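You operate a simulated robot arm through the tools that you are given. There is no shell and no other tool.

Carry out the task below with a simulated robot arm. There is one attempt and no reset: what you move stays moved.

## Task
Top up the juice dispenser from the orange juice carton.
Fine: about 200 ml; shut the carton's cap and the dispenser's lid, carton back where it stood. Set down upright: orange juice carton.

The check looks at the end state, three seconds after you hand in, the way a careful person would. Anything else that was tipped, shoved, dropped, spilled or broken makes it a failure. Lids that push on must go on centred and level and be pressed home; caps that screw on are set level and turned clockwise until they are tight.

## Robot
A 6-joint arm with a two-finger parallel gripper, fixed in place. Base frame: the origin is on the floor under the middle of its stand, x ahead of it, y to its left, z up; the work surface is at about z = 740. Readings come in mm, degrees, newtons and seconds.
With the tool pointing down near the work surface it reaches from about 560 to 920 mm from the base axis. Its first joint turns from -149.0 to 149.0 degrees. Payload 3.43 kg.
The tool frame sits at the grasp point between the pads (the TCP): z along the fingers, y along the line on which they close. The tips reach 34 mm beyond it. The gripper opens to 128 mm. The fingers are 24 mm wide and 12 mm thick; the gripper's body (48 by 130 mm) begins 96 mm behind the TCP.
Orientation is that of the tool frame in the base frame, as a unit quaternion [x, y, z, w]. With the fingers straight down and closing along the base's y, the tool's x points along the base's -x, its y along +y and its z along -z.

## Interface
- The arm moves only by the tool step_arm. Its argument "plan" is a list of rows, each a list of 7 numbers: the turn, a rotation vector about the tool's x, y, z in units of 8 degrees (1.0 is 8 degrees), then the shift along the tool's x, y, z in units of 30 mm (1.0 is 30 mm), then the opening, from 0 (shut) to 1 (fully open). In form: [[wx, wy, wz, tx, ty, tz, fingers], ...]. A call has 1 to 20 rows; each row shifts and turns the commanded pose from where the row before left it, along the tool's axes as they then stand. A call with a number of a shift or a turn outside -1 to 1 is refused whole. Each row takes 0.2 s and may step no farther than 50 mm and 8.6 degrees from the row before; otherwise, or with a gripper value out of range, the whole call is refused. A pose out of reach is approached as far as the arm can. The call stops where the force on the tool passes 70 N (or 10 N more than at its start, if that is more) or the arm is blocked; 0.2 s more then pass. Each finger travels about 108 mm/s and halts on what it meets, pressing with about 41 N; the grip force reading is that of the motor and also rises with nothing between the fingers. The clock runs only during rows and for 0.2 s after the last one: add rows that do not move to give the fingers time. It gives the time, the measured TCP pose, the force on the tool (base axes), the opening and the grip force at its end, in the units of the frame above (readings bear some noise), with the torque about the TCP (base axes, N m) and any sound that the robot's microphone picked up.
- Cameras (640 x 400 px; columns grow to the right, rows downward): "scene" is fixed at [398.3, -650.8, 1746.4]; the picture's right is [0.93, -0.37, 0.00], its down [-0.20, -0.50, -0.84] and it looks along [0.31, 0.78, -0.54] (base axes); focal length 363 px, centre (320, 200). "wrist" rides on the gripper at [76, -11, -160] in the tool frame; the picture's right is [0.15, 0.99, 0.00], its down [-0.88, 0.13, -0.46] and it looks along [-0.45, 0.07, 0.89] (tool axes); focal length 234 px, centre (320, 200). There is no depth. A picture from a camera that has moved, and an enlarged one, comes with that camera's place and axes in the base frame and with its lens.
- capture(camera): a new picture of that camera. It takes no simulated time.
- lift_body(by): slides the trunk up (or, below 0, down) by that many mm; the arm rides with it, the base frame stays. It gives what a move gives, with no picture.
- inspect(camera, box): a new picture of the part [left, top, right, bottom] of that camera's present view, enlarged. It takes no simulated time.
- sign_off(): hands the job in; it is judged then, once.

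Places have to be worked out from the pictures, the camera data and where the tool is seen. Open the gripper and draw the arm clear of the work before you hand the job in, unless the task says otherwise.

The tools are called after ">>>" as name(argument=value, ...) on one line, values as JSON. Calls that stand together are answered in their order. step_arm: Moves the arm, as the interface text tells. Its arguments: {"type":"object","properties":{"plan":{"type":"array","items":{"type":"array","items":{"type":"number"}}}},"required":["plan"]} The other tools are called the same way: lift_body (by) moves the trunk up or down; capture (camera) takes a picture; inspect (camera, box) takes an enlarged picture of a part of a camera's view; sign_off () hands the job in.

At the start:

```text
time: 0.0
position: [444.7, 690.1, 1280.4]
ee_rot: [0.0, 1.0, 0.001, 0.0]
force: [0.2, -0.1, -0.6]
moment: [0.01, 0.0, 0.02]
gripper_width: 128.0
gripper_force: 0.1
trunk travel left (down, up): [-675.0, 35.0]
```

scene: 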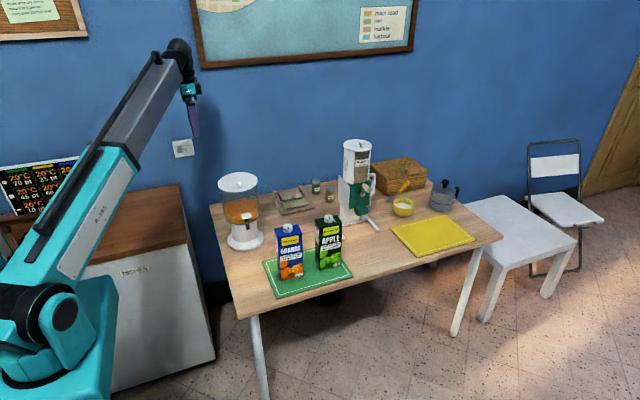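
wrist: 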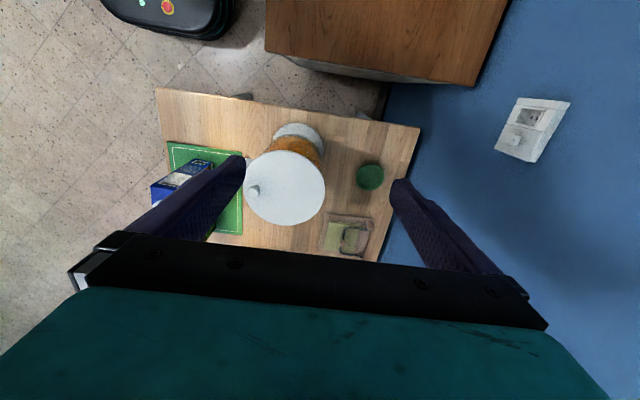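

I'll start by looking closer at the dispenser, cartons and the surroundings before moving anything.

>>> inspect(camera="scene", box=[200, 160, 360, 300])

>>> inspect(camera="scene", box=[250, 200, 360, 300])

>>> inspect(camera="scene", box=[205, 160, 285, 260])

>>> inspect(camera="wrist", box=[140, 80, 440, 270])

```text
2.86 times, centred on (280, 230) of scene
camera zoom: at [398.3, -650.8, 1746.4], right [0.93, -0.37, 0.0], down [-0.2, -0.5, -0.84], along [0.31, 0.78, -0.54], focal length 1037 px, centre (434, 114)
```

zoom: 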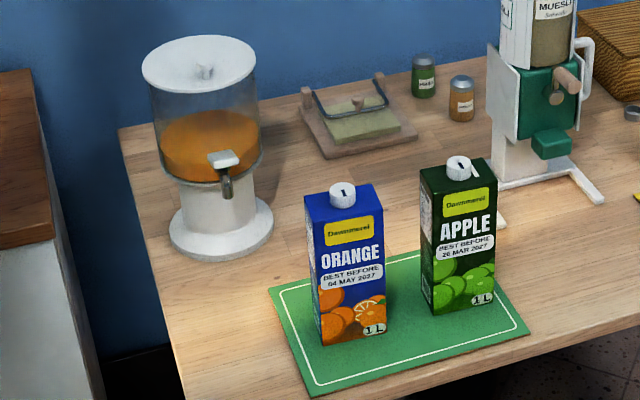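

```text
4.00 times, centred on (305, 250) of scene
camera zoom: at [398.3, -650.8, 1746.4], right [0.93, -0.37, 0.0], down [-0.2, -0.5, -0.84], along [0.31, 0.78, -0.54], focal length 1452 px, centre (380, 0)
```

zoom: 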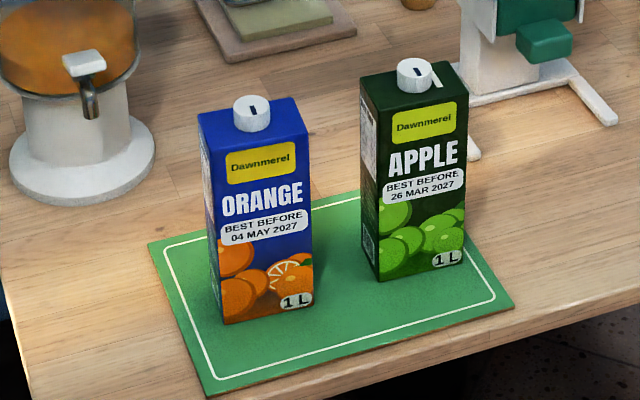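

```text
4.00 times, centred on (245, 210) of scene
camera zoom: at [398.3, -650.8, 1746.4], right [0.93, -0.37, 0.0], down [-0.2, -0.5, -0.84], along [0.31, 0.78, -0.54], focal length 1452 px, centre (620, 160)
```

zoom: 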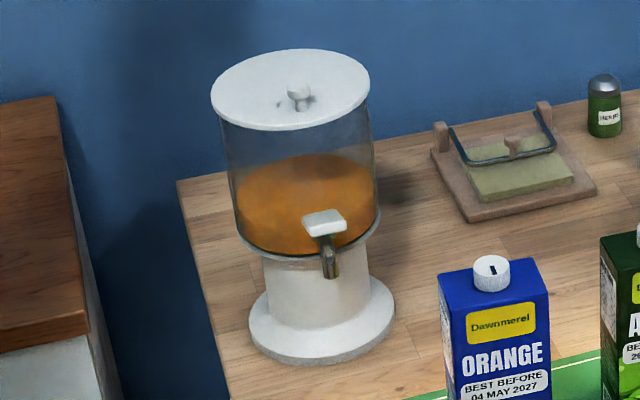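

```text
2.11 times, centred on (290, 175) of wrist
camera zoom: at [369.1, 680.9, 1439.4], right [-0.15, 0.99, 0.0], down [0.88, 0.13, 0.46], along [0.45, 0.07, -0.89], focal length 493 px, centre (383, 253)
```

zoom: 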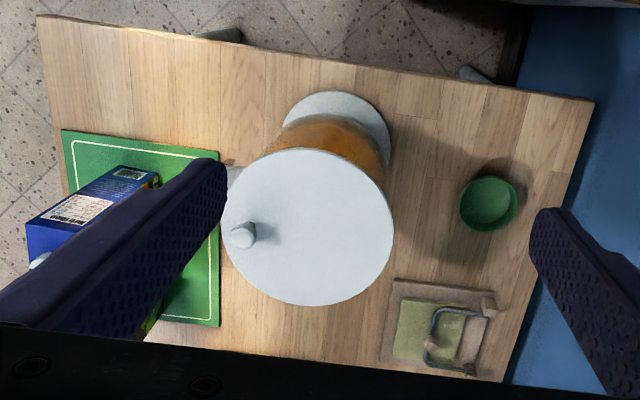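

The dispenser looks to be near (555, 620) with its lid top around z≈1040, and the lid's knob seems off-centre. I'll zoom harder on the lid, the carton's cap and the table around them.

>>> inspect(camera="scene", box=[214, 168, 262, 198])

>>> inspect(camera="scene", box=[268, 216, 316, 246])

>>> inspect(camera="scene", box=[260, 240, 324, 300])

>>> inspect(camera="wrist", box=[230, 120, 340, 240])

>>> inspect(camera="scene", box=[270, 120, 480, 260])

```text
13.33 times, centred on (238, 183) of scene
camera zoom: at [398.3, -650.8, 1746.4], right [0.93, -0.37, 0.0], down [-0.2, -0.5, -0.84], along [0.31, 0.78, -0.54], focal length 4841 px, centre (1413, 427)
```

zoom: 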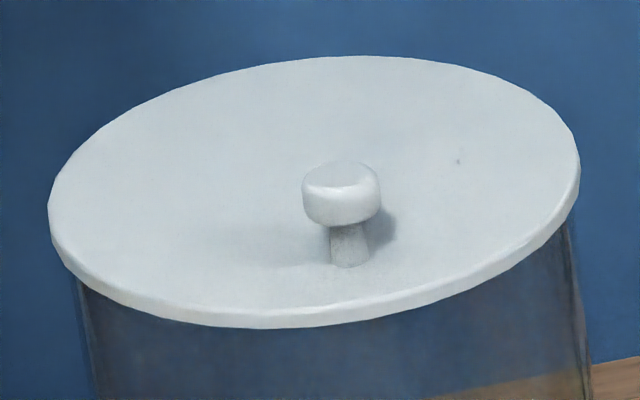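

```text
13.33 times, centred on (292, 231) of scene
camera zoom: at [398.3, -650.8, 1746.4], right [0.93, -0.37, 0.0], down [-0.2, -0.5, -0.84], along [0.31, 0.78, -0.54], focal length 4841 px, centre (693, -213)
```

zoom: 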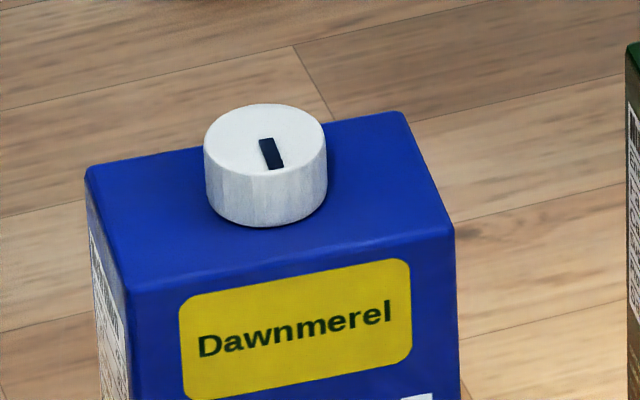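

```text
6.67 times, centred on (292, 270) of scene
camera zoom: at [398.3, -650.8, 1746.4], right [0.93, -0.37, 0.0], down [-0.2, -0.5, -0.84], along [0.31, 0.78, -0.54], focal length 2420 px, centre (507, -267)
```

zoom: 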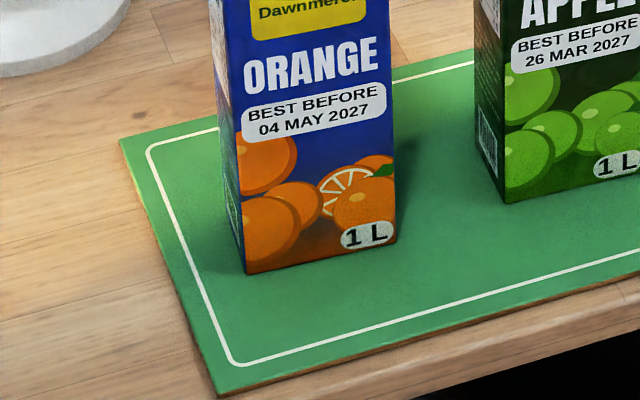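

```text
3.33 times, centred on (285, 180) of wrist
camera zoom: at [369.1, 680.9, 1439.4], right [-0.15, 0.99, 0.0], down [0.88, 0.13, 0.46], along [0.45, 0.07, -0.89], focal length 781 px, centre (437, 267)
```

zoom: 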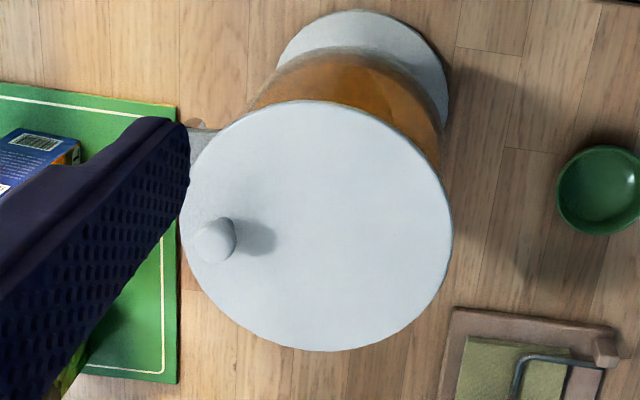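

```text
2.86 times, centred on (375, 190) of scene
camera zoom: at [398.3, -650.8, 1746.4], right [0.93, -0.37, 0.0], down [-0.2, -0.5, -0.84], along [0.31, 0.78, -0.54], focal length 1037 px, centre (163, 229)
```

zoom: 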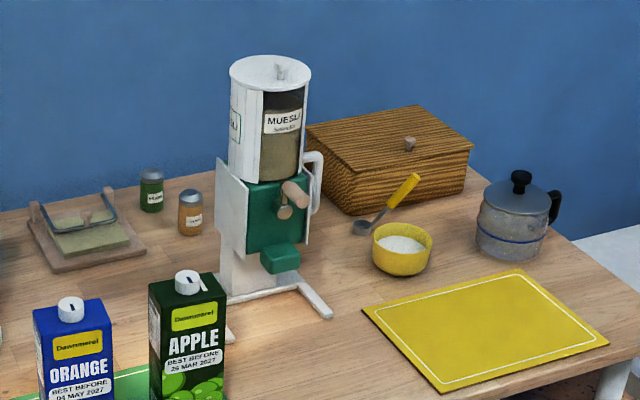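

The knob stands about 30 mm tall and sits well off-centre towards the front, so I need to know if the lid is hinged or lifts off. I'll move the wrist camera to the dispenser's back-left and tilt it for an oblique look. The tool stays high and clear of everything.

>>> step_arm(plan=[[0, 0, 0, 0.15, 0.8, 0, 1], [0, 0, 0, 0.15, 0.8, 0, 1], [0, 0, 0, 0.15, 0.8, 0, 1], [0, 0, 1, 0, 0, 0, 1], [0, 0, 1, 0, 0, 0, 1], [0, 0, 1, 0, 0, 0, 1], [0, 0, 1, 0, 0, 0, 1], [0, 0, 1, 0, 0, 0, 1], [0, 0, 1, 0, 0, 0, 1], [0, -1, 0, 0, 0, 0, 1], [0, -1, 0, 0, 0, 0, 1], [0, -1, 0, 0, 0, 0, 1]])

>>> capture(camera="wrist")

>>> capture(camera="scene")

```text
time: 2.6
position: [426.1, 730.3, 1245.3]
ee_rot: [0.395, 0.896, -0.07, 0.193]
force: [-0.3, -0.1, 0.2]
moment: [-0.07, 0.04, -0.04]
gripper_width: 127.8
gripper_force: 0.1
out of reach, approached as far as the arm can: row 3, 10, 11, 12
trunk travel left (down, up): [-675.0, 35.0]
```

```text
taken
camera wrist: at [324.7, 819.0, 1360.5], right [0.64, 0.77, -0.03], down [0.5, -0.38, 0.77], along [0.58, -0.51, -0.63], focal length 234 px, centre (320, 200)
```

wrist: 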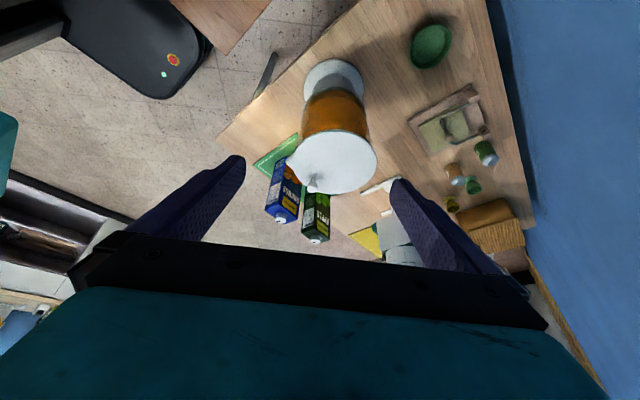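

```text
taken
```

scene: 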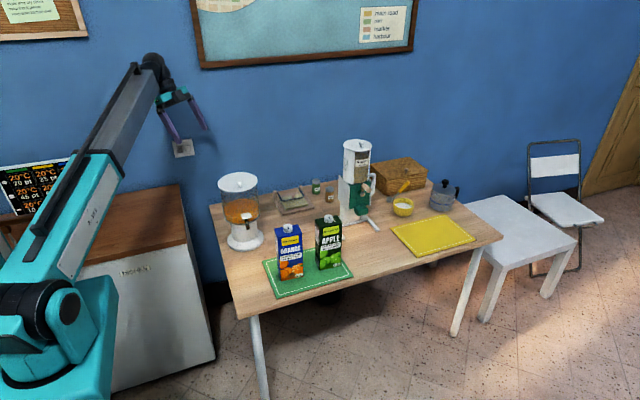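

The wrist camera now sees the back of the lid; I'll enlarge that region.

>>> inspect(camera="wrist", box=[280, 50, 390, 210])

>>> inspect(camera="wrist", box=[280, 120, 390, 200])

>>> inspect(camera="wrist", box=[250, 130, 350, 250])

```text
2.50 times, centred on (335, 130) of wrist
camera zoom: at [324.7, 819.0, 1360.5], right [0.64, 0.77, -0.03], down [0.5, -0.38, 0.77], along [0.58, -0.51, -0.63], focal length 585 px, centre (282, 375)
```

zoom: 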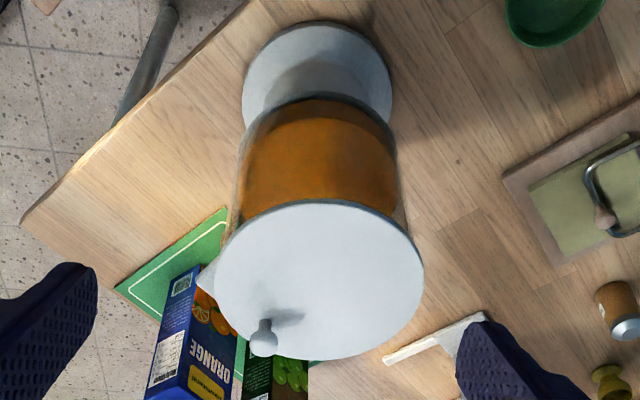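

```text
5.00 times, centred on (335, 160) of wrist
camera zoom: at [324.7, 819.0, 1360.5], right [0.64, 0.77, -0.03], down [0.5, -0.38, 0.77], along [0.58, -0.51, -0.63], focal length 1171 px, centre (245, 400)
```

zoom: 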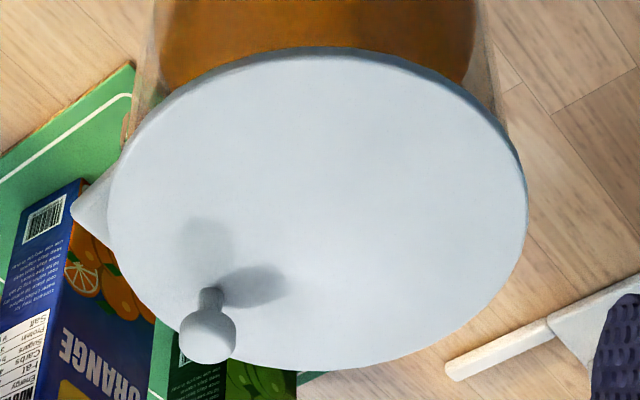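

```text
3.33 times, centred on (300, 190) of wrist
camera zoom: at [324.7, 819.0, 1360.5], right [0.64, 0.77, -0.03], down [0.5, -0.38, 0.77], along [0.58, -0.51, -0.63], focal length 781 px, centre (387, 233)
```

zoom: 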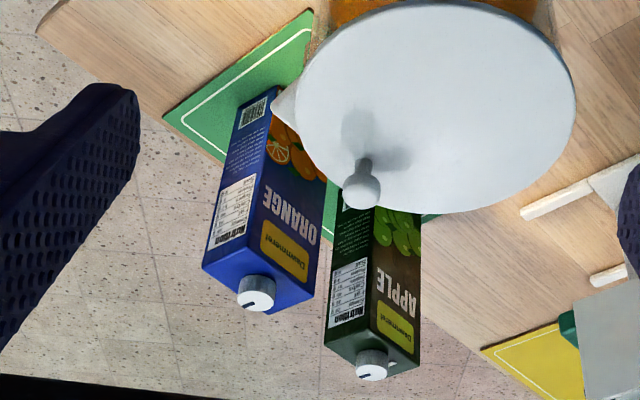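

There is no hinge visible anywhere around the rim, so the lid is probably a push-on disc of about 160 mm. It is centred near (560, 641) with its top at z≈1024, and the knob is at roughly (570, 588). I'll straighten the tool back to vertical and check where the commanded pose ended up.

>>> step_arm(plan=[[0, 1, 0, 0, 0, 0, 1], [0, 1, 0, 0, 0, 0, 1], [0, 1, 0, 0, 0, 0, 1], [0, 0, -1, 0, 0, 0, 1], [0, 0, -1, 0, 0, 0, 1], [0, 0, -1, 0, 0, 0, 1], [0, 0, -1, 0, 0, 0, 1], [0, 0, -1, 0, 0, 0, 1], [0, 0, -1, 0, 0, 0, 1], [0, 0, 0, -0.2, -1, 0.2, 1], [0, 0, 0, -0.5, -1, 0.5, 1], [0, 0, 0, -1, -0.5, 0.5, 1]])

```text
time: 5.2
position: [477.9, 654.7, 1209.5]
ee_rot: [0.0, 1.0, 0.001, 0.0]
force: [-0.5, -0.1, 0.7]
moment: [0.02, -0.02, 0.0]
gripper_width: 128.0
gripper_force: 0.1
trunk travel left (down, up): [-675.0, 35.0]
```

The tool is vertical again and the commanded pose matches the reading. Next I hover about 100 mm above the knob and take pictures to locate it precisely.

>>> step_arm(plan=[[0, 0, 0, -0.91, -0.72, 0.66, 1], [0, 0, 0, -0.91, -0.72, 0.66, 1], [0, 0, 0, -0.91, -0.72, 0.66, 1], [0, 0, 0, 0, 0, 0, 1]])

>>> capture(camera="wrist")

>>> inspect(camera="scene", box=[200, 100, 300, 200])

```text
time: 6.2
position: [558.8, 590.4, 1151.0]
ee_rot: [0.0, 1.0, 0.0, 0.0]
force: [-1.7, -0.5, -0.6]
moment: [0.06, -0.05, -0.03]
gripper_width: 128.0
gripper_force: 0.1
trunk travel left (down, up): [-675.0, 35.0]
```

```text
taken
camera wrist: at [482.4, 579.3, 1309.2], right [-0.15, 0.99, 0.0], down [0.88, 0.13, 0.46], along [0.45, 0.07, -0.89], focal length 234 px, centre (320, 200)
```

wrist: 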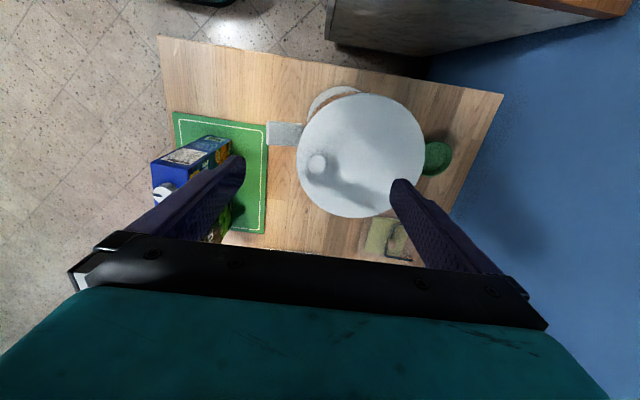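

```text
4.00 times, centred on (250, 150) of scene
camera zoom: at [398.3, -650.8, 1746.4], right [0.93, -0.37, 0.0], down [-0.2, -0.5, -0.84], along [0.31, 0.78, -0.54], focal length 1452 px, centre (600, 400)
```

zoom: 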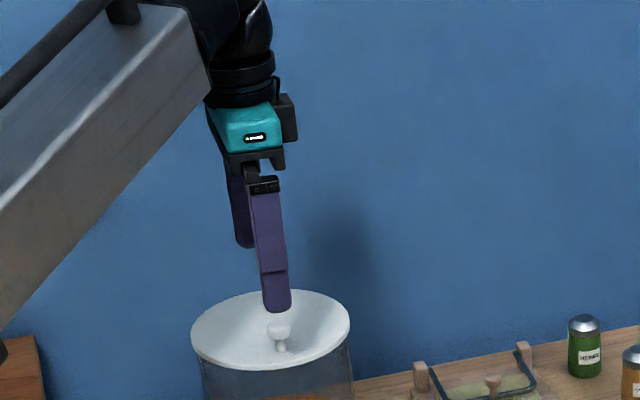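

The lid is clearly in view under the open fingers; I'll enlarge it to measure the knob and lid centre.

>>> inspect(camera="wrist", box=[260, 80, 440, 230])

>>> inspect(camera="scene", box=[240, 165, 296, 200])

```text
2.67 times, centred on (350, 155) of wrist
camera zoom: at [482.4, 579.3, 1309.2], right [-0.15, 0.99, 0.0], down [0.88, 0.13, 0.46], along [0.45, 0.07, -0.89], focal length 624 px, centre (240, 320)
```

zoom: 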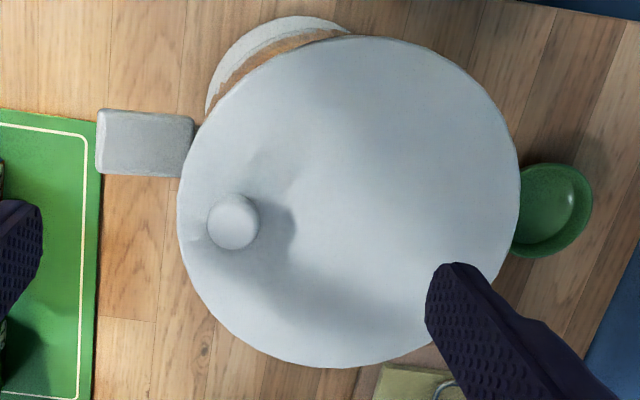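

```text
11.43 times, centred on (268, 182) of scene
camera zoom: at [398.3, -650.8, 1746.4], right [0.93, -0.37, 0.0], down [-0.2, -0.5, -0.84], along [0.31, 0.78, -0.54], focal length 4149 px, centre (914, 400)
```

zoom: 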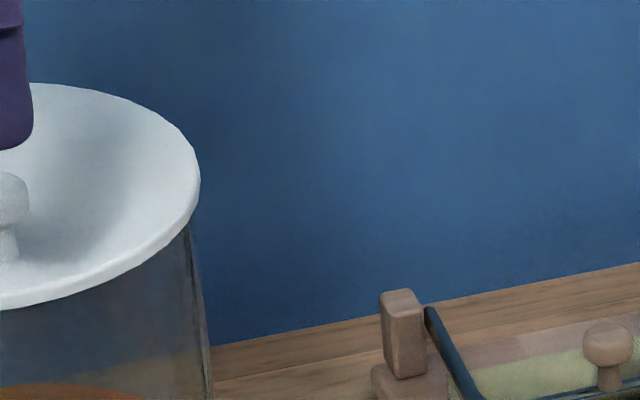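

The knob head centre works out at about (566, 589) and the lid centre at (557.5, 643), with the knob on the tap side. I'll lower towards the knob with the fingers half closed, stopping just above to check.

>>> step_arm(plan=[[0, 0, 0, -0.24, -0.05, 0.5, 0.45], [0, 0, 0, 0, 0, 0.6, 0.45], [0, 0, 0, 0, 0, 0.6, 0.45], [0, 0, 0, 0, 0, 0.5, 0.45], [0, 0, 0, 0, 0, 0, 0.45]])

>>> inspect(camera="scene", box=[205, 150, 285, 205])

>>> inspect(camera="wrist", box=[230, 80, 430, 260])

```text
time: 7.4
position: [566.7, 588.1, 1083.6]
ee_rot: [0.001, 1.0, 0.0, 0.0]
force: [0.4, -0.8, 0.5]
moment: [0.03, 0.0, -0.01]
gripper_width: 57.9
gripper_force: 0.1
trunk travel left (down, up): [-675.0, 35.0]
```

```text
7.27 times, centred on (245, 178) of scene
camera zoom: at [398.3, -650.8, 1746.4], right [0.93, -0.37, 0.0], down [-0.2, -0.5, -0.84], along [0.31, 0.78, -0.54], focal length 2640 px, centre (866, 364)
```

zoom: 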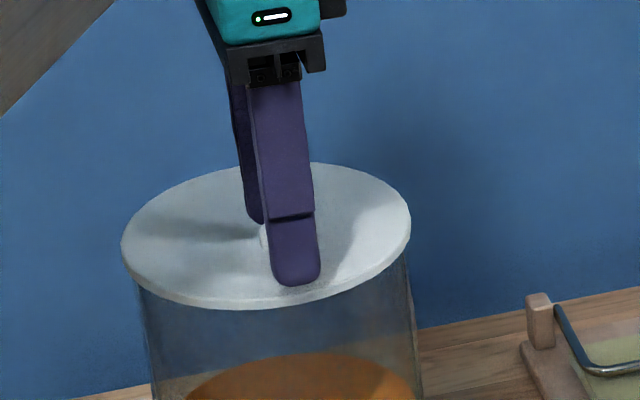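

```text
2.22 times, centred on (330, 170) of wrist
camera zoom: at [490.0, 577.8, 1242.9], right [-0.15, 0.99, 0.0], down [0.88, 0.13, 0.46], along [0.45, 0.07, -0.89], focal length 520 px, centre (298, 267)
```

zoom: 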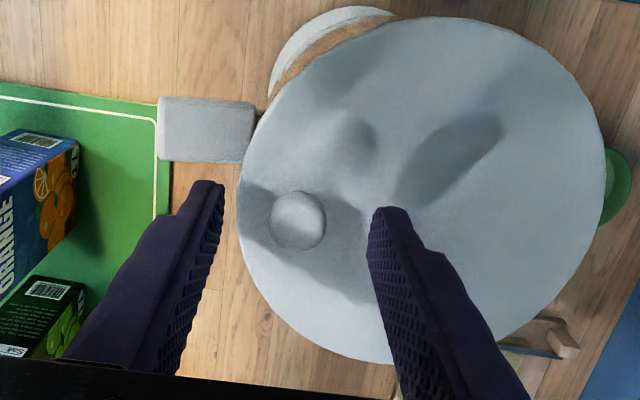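

Knob head and finger midpoint line up in both axes (knob about (566, 589.6)). I'll lower another 16 mm and close the fingers on the knob head.

>>> step_arm(plan=[[0, 0, 0, 0, 0.03, 0.3, 0.45], [0, 0, 0, 0, 0, 0.25, 0.45], [0, 0, 0, 0, 0, 0, 0.3], [0, 0, 0, 0, 0, 0, 0.1], [0, 0, 0, 0, 0, 0, 0.1], [0, 0, 0, 0, 0, 0, 0.1]])

>>> inspect(camera="wrist", box=[230, 80, 430, 260])

>>> inspect(camera="scene", box=[205, 150, 285, 205])

```text
time: 8.8
position: [566.3, 589.4, 1070.3]
ee_rot: [0.0, 1.0, 0.002, 0.001]
force: [3.6, 13.0, 34.3]
moment: [1.03, 0.09, -0.06]
gripper_width: 25.6
gripper_force: 11.2
trunk travel left (down, up): [-675.0, 35.0]
```

```text
2.22 times, centred on (330, 170) of wrist
camera zoom: at [488.3, 578.5, 1229.2], right [-0.15, 0.99, 0.0], down [0.88, 0.13, 0.46], along [0.45, 0.07, -0.89], focal length 520 px, centre (298, 267)
```

zoom: 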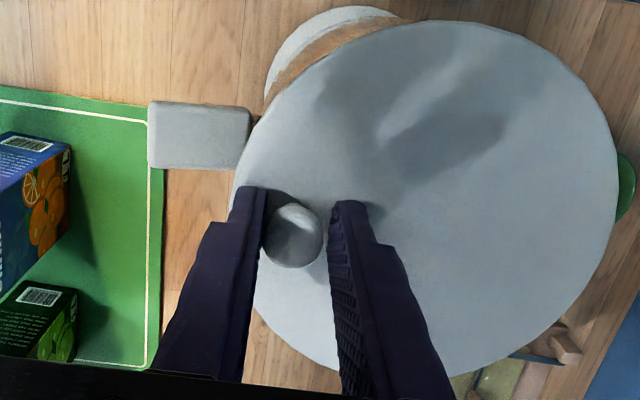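

```text
7.27 times, centred on (245, 178) of scene
camera zoom: at [398.3, -650.8, 1746.4], right [0.93, -0.37, 0.0], down [-0.2, -0.5, -0.84], along [0.31, 0.78, -0.54], focal length 2640 px, centre (866, 364)
```

zoom: 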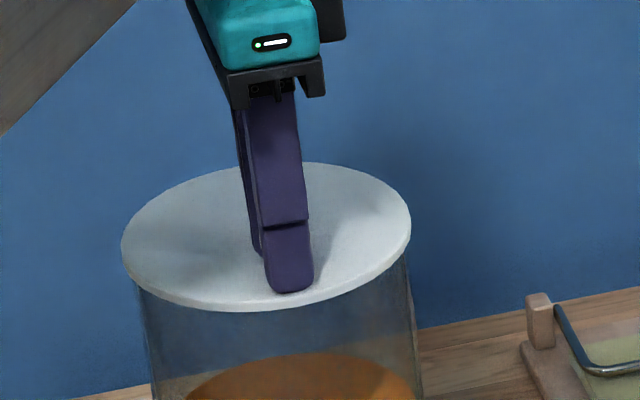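

The tips are pressing on the lid (34 N up), which puts the lid's top at z≈1036, a little higher than I judged. I'll raise by about 5 mm and keep closing on the knob.

>>> step_arm(plan=[[0, 0, 0, 0, 0, -0.27, 0.1], [0, 0, 0, 0, 0, 0, 0.05], [0, 0, 0, 0, 0, 0, 0.05], [0, 0, 0, 0, 0, 0, 0.05]])

>>> inspect(camera="wrist", box=[230, 80, 430, 260])

```text
time: 9.8
position: [564.7, 588.6, 1074.5]
ee_rot: [0.0, 1.0, -0.001, -0.001]
force: [-6.5, -1.4, -4.3]
moment: [-0.5, 0.67, -0.08]
gripper_width: 20.7
gripper_force: 45.1
trunk travel left (down, up): [-675.0, 35.0]
```

```text
2.22 times, centred on (330, 170) of wrist
camera zoom: at [489.3, 578.6, 1234.6], right [-0.15, 0.99, 0.0], down [0.88, 0.13, 0.45], along [0.45, 0.06, -0.89], focal length 520 px, centre (298, 267)
```

zoom: 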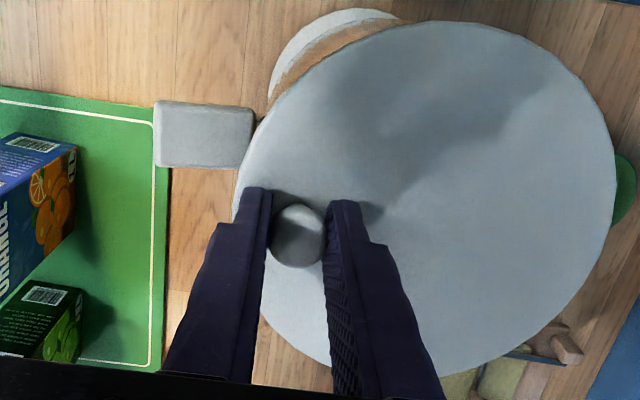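

The knob is held (20.7 mm, 45 N). Now a gentle 3 mm test lift, watching force and moment to learn whether the lid is hinged or free.

>>> step_arm(plan=[[0, 0, 0, 0, 0, -0.05, 0.05], [0, 0, 0, 0, 0, -0.05, 0.05], [0, 0, 0, 0, 0, 0, 0.05]])

>>> inspect(camera="wrist", box=[230, 80, 430, 260])

>>> inspect(camera="scene", box=[205, 150, 285, 205])

```text
time: 10.6
position: [563.9, 588.9, 1079.0]
ee_rot: [-0.001, 1.0, 0.0, 0.0]
force: [-9.1, -2.8, -4.6]
moment: [-0.63, 0.42, -0.05]
gripper_width: 20.8
gripper_force: 45.1
trunk travel left (down, up): [-675.0, 35.0]
```

```text
2.22 times, centred on (330, 170) of wrist
camera zoom: at [489.0, 578.9, 1238.2], right [-0.15, 0.99, 0.0], down [0.88, 0.13, 0.46], along [0.45, 0.07, -0.89], focal length 520 px, centre (298, 267)
```

zoom: 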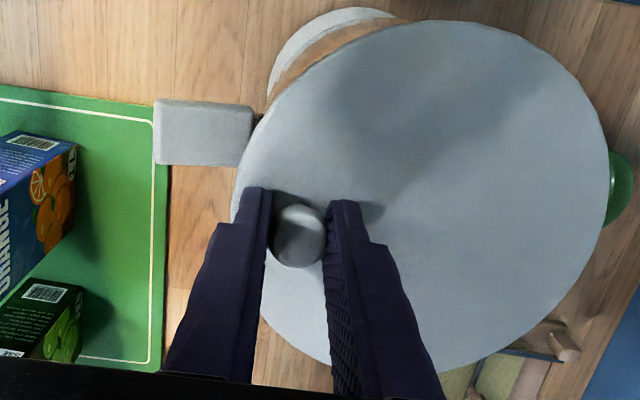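

```text
7.27 times, centred on (245, 178) of scene
camera zoom: at [398.3, -650.8, 1746.4], right [0.93, -0.37, 0.0], down [-0.2, -0.5, -0.84], along [0.31, 0.78, -0.54], focal length 2640 px, centre (866, 364)
```

zoom: 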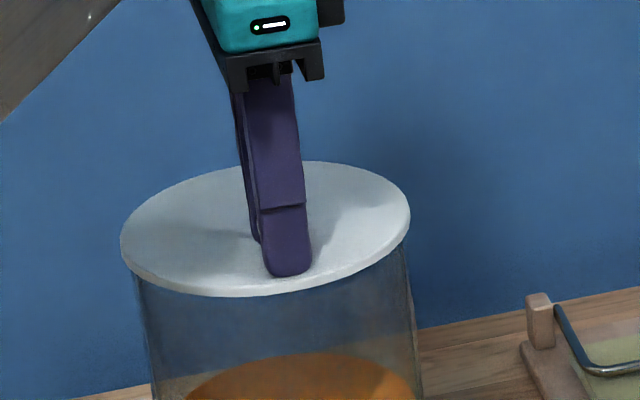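

The front edge rose while the back edge stayed put and only a few newtons were needed, so the lid is hinged at the back, opposite the knob. I'll set it back down and release. Then I'll turn the tool so the fingers close along the hinge axis and the knob can swivel in the grip as the lid swings up.

>>> step_arm(plan=[[0, 0, 0, 0, 0, 0.1, 0.05], [0, 0, 0, 0, 0, 0.06, 0.05], [0, 0, 0, 0, 0, 0, 0.3], [0, 0, 0, 0, 0, 0, 0.45], [0, 0, 0, 0, 0, -0.7, 0.45], [0, 0, 0, 0, 0, -0.7, 0.45]])

>>> step_arm(plan=[[0, 0, -1, 0, 0, 0, 0.45], [0, 0, -1, 0, 0, 0, 0.45], [0, 0, -1, 0, 0, 0, 0.45], [0, 0, -1, 0, 0, 0, 0.45], [0, 0, -1, 0, 0, 0, 0.45], [0, 0, -1, 0, 0, 0, 0.45], [0, 0, -1, 0, 0, 0, 0.45], [0, 0, -1, 0, 0, 0, 0.45], [0, 0, -1, 0, 0, 0, 0.45], [0, 0, -1, 0, 0, 0, 0.45], [0, 0, -1, 0, 0, 0, 0.45], [0, 0, -1, 0, 0, 0, 0.45], [0, 0, -0.4, 0, 0, 0, 0.45], [0, 0, 0, 0, 0, 0, 0.45]])

>>> inspect(camera="wrist", box=[200, 60, 440, 260])

>>> inspect(camera="scene", box=[205, 130, 305, 205])

```text
time: 12.0
position: [566.2, 588.9, 1116.3]
ee_rot: [0.0, 1.0, 0.001, 0.0]
force: [0.3, 0.0, -0.8]
moment: [-0.02, 0.0, -0.01]
gripper_width: 57.7
gripper_force: 0.1
trunk travel left (down, up): [-675.0, 35.0]
```

```text
time: 15.0
position: [566.6, 588.1, 1116.6]
ee_rot: [0.762, -0.647, -0.001, 0.0]
force: [-0.6, -0.5, -0.3]
moment: [-0.01, 0.0, -0.01]
gripper_width: 57.6
gripper_force: 0.1
trunk travel left (down, up): [-675.0, 35.0]
```

```text
2.00 times, centred on (320, 160) of wrist
camera zoom: at [589.4, 516.7, 1275.4], right [-0.95, -0.3, 0.0], down [-0.27, 0.85, 0.46], along [-0.14, 0.43, -0.89], focal length 468 px, centre (320, 280)
```

zoom: 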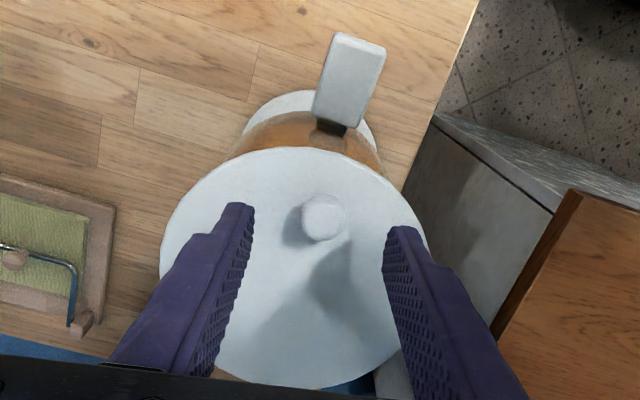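

```text
5.33 times, centred on (255, 168) of scene
camera zoom: at [398.3, -650.8, 1746.4], right [0.93, -0.37, 0.0], down [-0.2, -0.5, -0.84], along [0.31, 0.78, -0.54], focal length 1936 px, centre (667, 373)
```

zoom: 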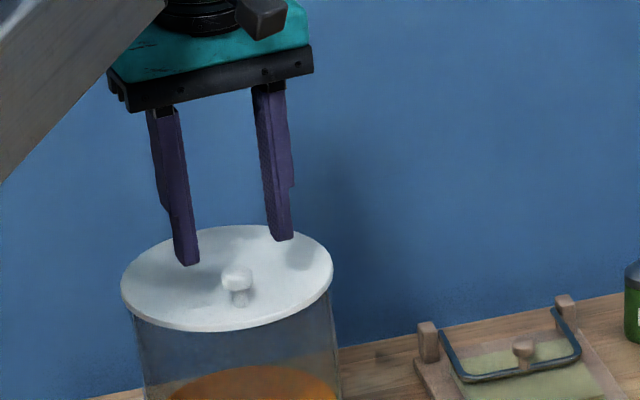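

Closing axis now lies along the presumed hinge line and the knob sits centred between the fingers. I'll lower to z≈1079 and grip the knob head.

>>> step_arm(plan=[[0, 0, 0, 0, 0, 0.45, 0.45], [0, 0, 0, 0, 0.03, 0.45, 0.45], [0, 0, 0, 0, 0, 0.33, 0.4], [0, 0, 0, 0, 0, 0, 0.2], [0, 0, 0, 0, 0, 0, 0.05], [0, 0, 0, 0, 0, 0, 0.05], [0, 0, 0, 0, 0, 0, 0.05]])

>>> inspect(camera="scene", box=[205, 150, 285, 205])

>>> inspect(camera="wrist", box=[220, 80, 420, 260])

```text
time: 16.6
position: [564.6, 588.6, 1078.8]
ee_rot: [0.761, -0.648, 0.0, 0.001]
force: [-4.3, -1.4, -0.5]
moment: [-0.12, 0.06, 0.0]
gripper_width: 21.0
gripper_force: 45.8
trunk travel left (down, up): [-675.0, 35.0]
```

```text
7.27 times, centred on (245, 178) of scene
camera zoom: at [398.3, -650.8, 1746.4], right [0.93, -0.37, 0.0], down [-0.2, -0.5, -0.84], along [0.31, 0.78, -0.54], focal length 2640 px, centre (866, 364)
```

zoom: 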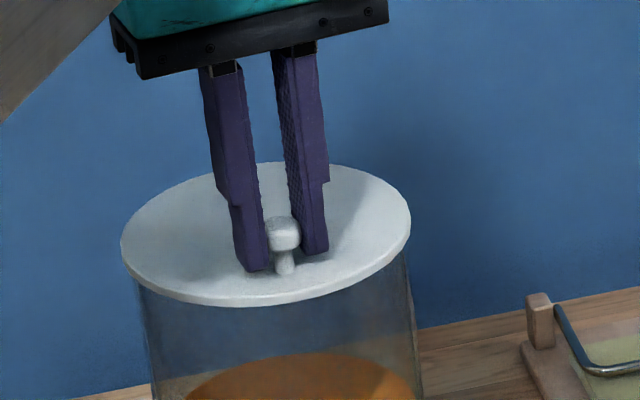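

```text
2.22 times, centred on (320, 170) of wrist
camera zoom: at [587.9, 516.1, 1238.3], right [-0.95, -0.3, 0.0], down [-0.27, 0.85, 0.46], along [-0.14, 0.43, -0.89], focal length 520 px, centre (320, 267)
```

zoom: 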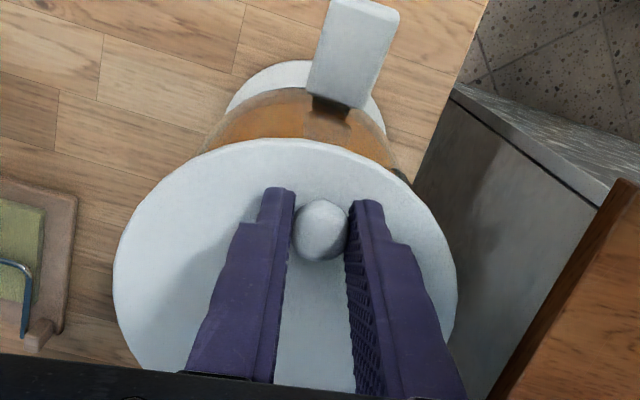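

The knob is gripped squarely. I'll start swinging the lid along the estimated hinge arc (about 20°), then check forces.

>>> step_arm(plan=[[0, 0, 0, -0.08, 0, -0.38, 0.05], [0, 0, 0, -0.15, 0, -0.38, 0.05], [0, 0, 0, -0.16, 0, -0.36, 0.05], [0, 0, 0, -0.2, 0, -0.35, 0.05], [0, 0, 0, 0, 0, 0, 0.05]])

>>> inspect(camera="scene", box=[205, 140, 295, 205])

>>> capture(camera="wrist")

```text
time: 17.8
position: [565.5, 605.3, 1123.2]
ee_rot: [0.761, -0.649, 0.001, 0.0]
force: [6.8, -11.4, -4.1]
moment: [-1.4, -0.33, -0.02]
gripper_width: 20.7
gripper_force: 45.1
trunk travel left (down, up): [-675.0, 35.0]
```

```text
6.15 times, centred on (250, 172) of scene
camera zoom: at [398.3, -650.8, 1746.4], right [0.93, -0.37, 0.0], down [-0.2, -0.5, -0.84], along [0.31, 0.78, -0.54], focal length 2234 px, centre (751, 369)
```

zoom: 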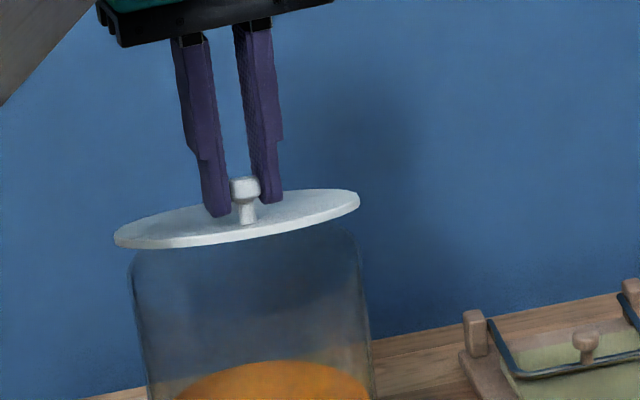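

```text
taken
camera wrist: at [587.2, 532.4, 1282.3], right [-0.95, -0.3, 0.0], down [-0.27, 0.85, 0.45], along [-0.14, 0.43, -0.89], focal length 234 px, centre (320, 200)
```

wrist: 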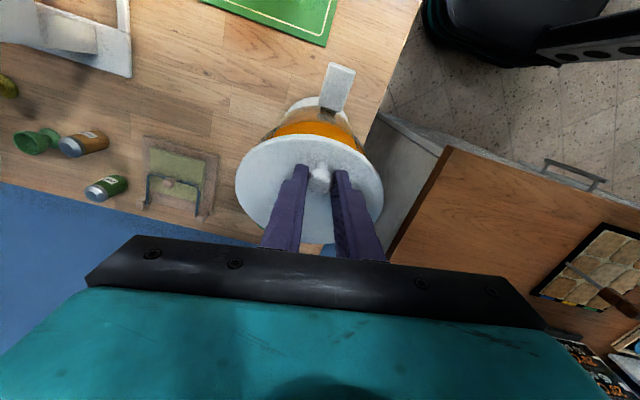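

The lid is following at about 20°, hinged along base x (the tap and knob both face almost exactly −y), so my arc plane was about 9° off and built up a small side force. I'll correct that and continue to about 40°.

>>> step_arm(plan=[[0, 0, 0, -0.13, -0.072, -0.357, 0.05], [0, 0, 0, -0.225, -0.071, -0.32, 0.05], [0, 0, 0, -0.25, -0.058, -0.3, 0.05], [0, 0, 0, -0.278, -0.052, -0.27, 0.05], [0, 0, 0, 0, 0, 0, 0.05]])

>>> inspect(camera="scene", box=[205, 120, 305, 205])

>>> inspect(camera="wrist", box=[220, 60, 440, 260])

```text
time: 19.0
position: [563.8, 634.0, 1160.7]
ee_rot: [0.761, -0.648, 0.0, 0.0]
force: [-9.1, -4.5, -8.7]
moment: [-1.23, 0.07, 0.03]
gripper_width: 20.9
gripper_force: 44.5
trunk travel left (down, up): [-675.0, 35.0]
```

```text
4.71 times, centred on (255, 162) of scene
camera zoom: at [398.3, -650.8, 1746.4], right [0.93, -0.37, 0.0], down [-0.2, -0.5, -0.84], along [0.31, 0.78, -0.54], focal length 1708 px, centre (626, 376)
```

zoom: 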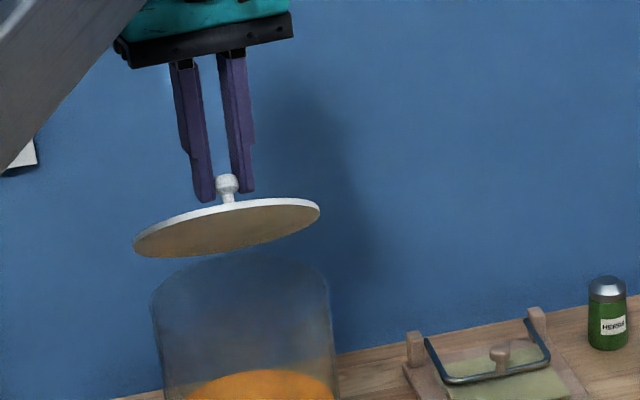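

```text
2.00 times, centred on (330, 160) of wrist
camera zoom: at [587.6, 562.0, 1319.6], right [-0.95, -0.3, 0.0], down [-0.27, 0.85, 0.46], along [-0.14, 0.43, -0.89], focal length 468 px, centre (300, 280)
```

zoom: 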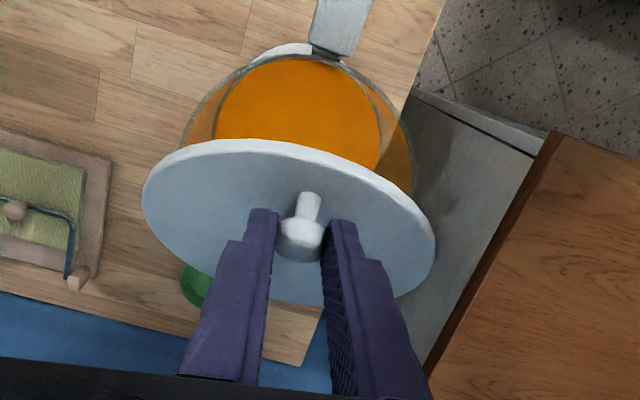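

The lid is at about 40° and the knob pivots in the grip as planned; the natural x is about 564. I'll carry on along the arc to about 60°.

>>> step_arm(plan=[[0, 0, 0, -0.306, -0.027, -0.25, 0.05], [0, 0, 0, -0.326, -0.03, -0.22, 0.05], [0, 0, 0, -0.342, -0.036, -0.19, 0.05], [0, 0, 0, -0.355, -0.058, -0.16, 0.05], [0, 0, 0, 0, 0, 0, 0.05]])

>>> inspect(camera="scene", box=[205, 120, 305, 205])

>>> inspect(camera="wrist", box=[220, 60, 440, 260])

```text
time: 20.2
position: [564.6, 673.9, 1184.9]
ee_rot: [0.761, -0.649, 0.001, -0.001]
force: [-3.4, -8.0, -3.5]
moment: [-1.28, -0.13, 0.09]
gripper_width: 20.9
gripper_force: 45.1
trunk travel left (down, up): [-675.0, 35.0]
```

```text
4.71 times, centred on (255, 162) of scene
camera zoom: at [398.3, -650.8, 1746.4], right [0.93, -0.37, 0.0], down [-0.2, -0.5, -0.84], along [0.31, 0.78, -0.54], focal length 1708 px, centre (626, 376)
```

zoom: 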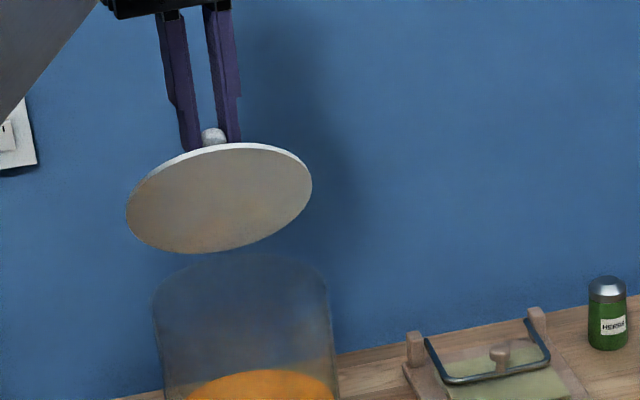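

```text
2.00 times, centred on (330, 160) of wrist
camera zoom: at [586.8, 601.3, 1344.8], right [-0.95, -0.3, 0.0], down [-0.27, 0.85, 0.46], along [-0.14, 0.43, -0.89], focal length 468 px, centre (300, 280)
```

zoom: 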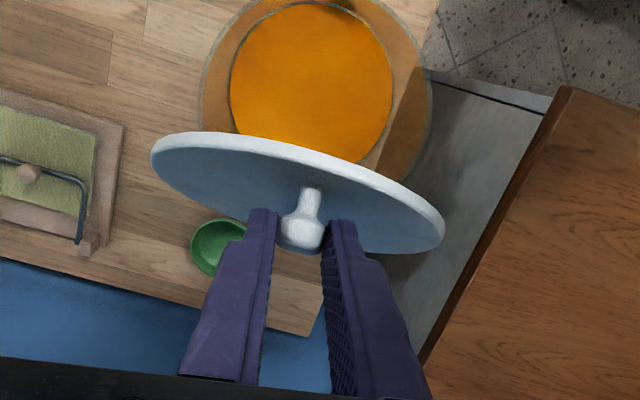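

The lid is at about 60°. To get past vertical without the fingers hitting its upper edge or running out of reach, I'll lean the tool sideways about the knob's axis (wrist towards the base) while continuing the arc. Two rows first, then check.

>>> step_arm(plan=[[0.986, 0.162, 0, -0.381, 0.016, -0.129, 0.05], [0.986, 0.162, 0, -0.389, 0.005, -0.096, 0.05], [0, 0, 0, 0, 0, 0, 0.05]])

>>> inspect(camera="scene", box=[205, 110, 305, 205])

>>> inspect(camera="wrist", box=[200, 60, 440, 260])

```text
time: 21.0
position: [556.3, 695.5, 1190.7]
ee_rot: [0.754, -0.642, 0.106, -0.089]
force: [-11.6, -8.5, -3.4]
moment: [-1.37, 0.39, -0.47]
gripper_width: 20.9
gripper_force: 44.9
trunk travel left (down, up): [-675.0, 35.0]
```

```text
4.21 times, centred on (255, 158) of scene
camera zoom: at [398.3, -650.8, 1746.4], right [0.93, -0.37, 0.0], down [-0.2, -0.5, -0.84], along [0.31, 0.78, -0.54], focal length 1529 px, centre (594, 379)
```

zoom: 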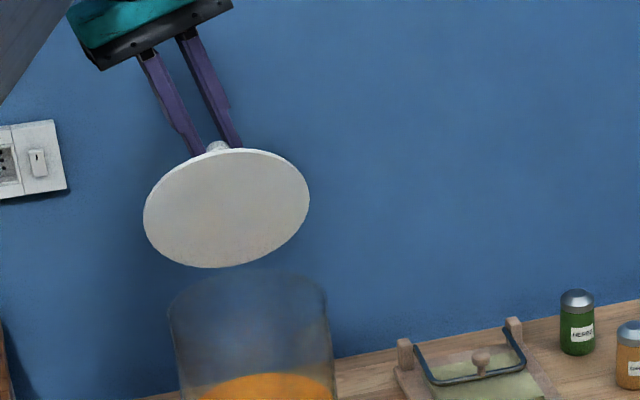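

```text
2.00 times, centred on (320, 160) of wrist
camera zoom: at [535.0, 624.0, 1351.4], right [-0.92, -0.3, -0.26], down [-0.38, 0.85, 0.36], along [0.11, 0.43, -0.9], focal length 468 px, centre (320, 280)
```

zoom: 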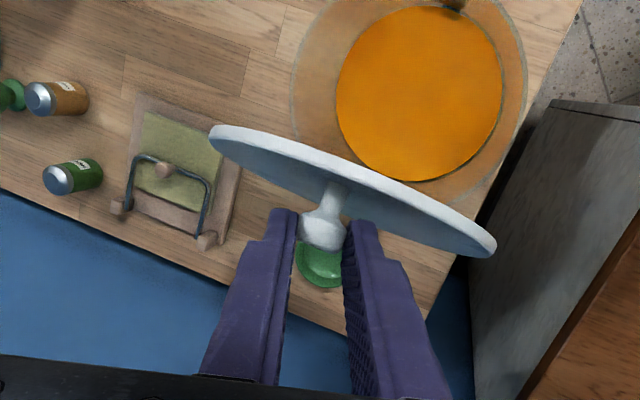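

The lid is at about 70° with modest forces; the knob wants to sit about 3 mm further to −x. I'll correct that while going on to about 85°.

>>> step_arm(plan=[[0.986, 0.162, 0, -0.397, 0.035, -0.068, 0.05], [0.986, 0.162, 0, -0.405, 0.043, -0.038, 0.05], [0.986, 0.162, 0, -0.407, 0.052, -0.015, 0.05], [0, 0, 0, 0, 0, 0, 0.05]])

>>> inspect(camera="scene", box=[205, 110, 305, 205])

>>> inspect(camera="wrist", box=[200, 60, 440, 260])

```text
time: 22.0
position: [547.1, 731.2, 1189.6]
ee_rot: [0.715, -0.61, 0.261, -0.218]
force: [-15.8, -6.8, -12.3]
moment: [-0.76, 0.47, -0.82]
gripper_width: 20.8
gripper_force: 45.0
trunk travel left (down, up): [-675.0, 35.0]
```

```text
4.21 times, centred on (255, 158) of scene
camera zoom: at [398.3, -650.8, 1746.4], right [0.93, -0.37, 0.0], down [-0.2, -0.5, -0.84], along [0.31, 0.78, -0.54], focal length 1529 px, centre (594, 379)
```

zoom: 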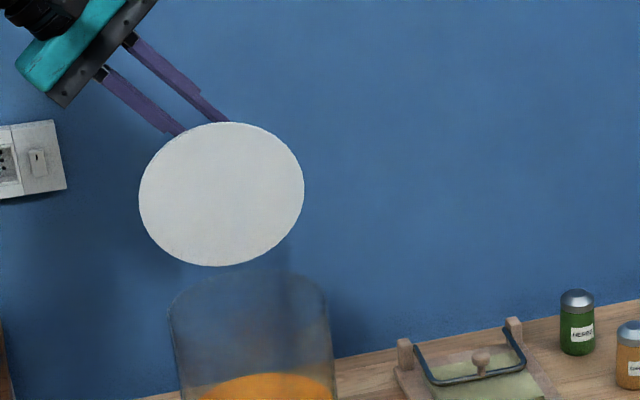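

```text
2.00 times, centred on (320, 160) of wrist
camera zoom: at [461.6, 660.1, 1327.0], right [-0.73, -0.3, -0.61], down [-0.5, 0.85, 0.17], along [0.47, 0.43, -0.77], focal length 468 px, centre (320, 280)
```

zoom: 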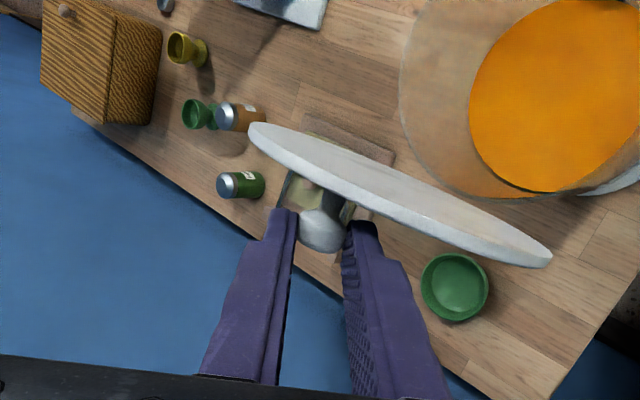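

The lid is nearly vertical (about 85°). The side load along the closing axis shows the knob sits nearer the fingertips than I assumed, so I'll ease that off while going on to about 95°, rolling the tool slightly with the lid.

>>> step_arm(plan=[[-0.078, 0.472, -0.402, -0.448, 0.05, 0.031, 0.05], [-0.078, 0.472, -0.402, -0.445, 0.05, 0.026, 0.05], [0, 0, 0, 0, 0, 0, 0.05]])

>>> inspect(camera="scene", box=[205, 110, 305, 205])

>>> inspect(camera="wrist", box=[200, 60, 440, 260])

```text
time: 22.8
position: [547.4, 757.0, 1184.7]
ee_rot: [0.732, -0.583, 0.315, -0.16]
force: [3.3, -0.1, 1.3]
moment: [-0.02, -0.22, -0.31]
gripper_width: 20.8
gripper_force: 45.3
trunk travel left (down, up): [-675.0, 35.0]
```

```text
4.21 times, centred on (255, 158) of scene
camera zoom: at [398.3, -650.8, 1746.4], right [0.93, -0.37, 0.0], down [-0.2, -0.5, -0.84], along [0.31, 0.78, -0.54], focal length 1529 px, centre (594, 379)
```

zoom: 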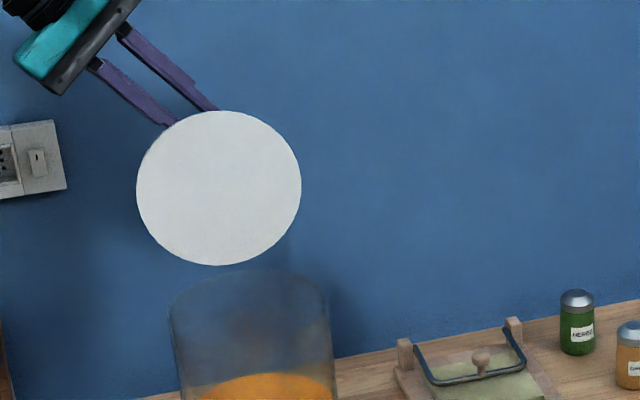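

```text
2.00 times, centred on (320, 160) of wrist
camera zoom: at [460.6, 710.4, 1332.5], right [-0.73, -0.4, -0.55], down [-0.5, 0.87, 0.02], along [0.47, 0.29, -0.83], focal length 468 px, centre (320, 280)
```

zoom: 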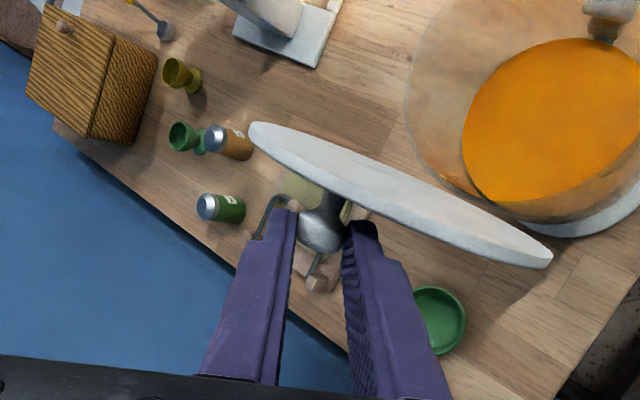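

Forces are near zero at about 95°. Two more rows to about 105° so the lid rests open on its own, watching for a hinge stop.

>>> step_arm(plan=[[-0.078, 0.472, -0.402, -0.446, -0.05, 0.025, 0.05], [-0.078, 0.472, -0.402, -0.443, -0.054, 0.022, 0.05], [0, 0, 0, 0, 0, 0, 0.05]])

>>> inspect(camera="scene", box=[205, 110, 305, 205])

>>> inspect(camera="wrist", box=[200, 60, 440, 260])

```text
time: 23.6
position: [541.1, 754.9, 1179.5]
ee_rot: [0.74, -0.553, 0.369, -0.103]
force: [31.8, 13.9, 46.0]
moment: [0.34, -1.54, 0.56]
gripper_width: 36.4
gripper_force: 26.2
out of reach, approached as far as the arm can: row 1, 2
trunk travel left (down, up): [-675.0, 35.0]
```

```text
4.21 times, centred on (255, 158) of scene
camera zoom: at [398.3, -650.8, 1746.4], right [0.93, -0.37, 0.0], down [-0.2, -0.5, -0.84], along [0.31, 0.78, -0.54], focal length 1529 px, centre (594, 379)
```

zoom: 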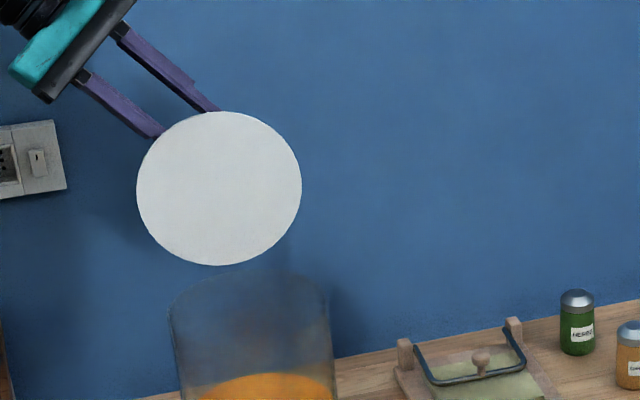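

```text
2.00 times, centred on (320, 160) of wrist
camera zoom: at [452.7, 733.2, 1330.7], right [-0.72, -0.49, -0.49], down [-0.5, 0.86, -0.13], along [0.49, 0.15, -0.86], focal length 468 px, centre (320, 280)
```

zoom: 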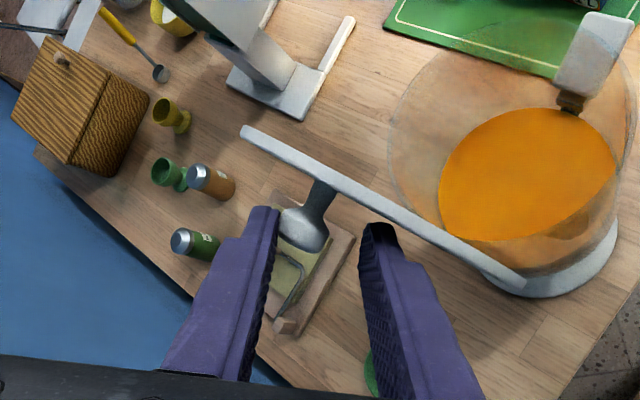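

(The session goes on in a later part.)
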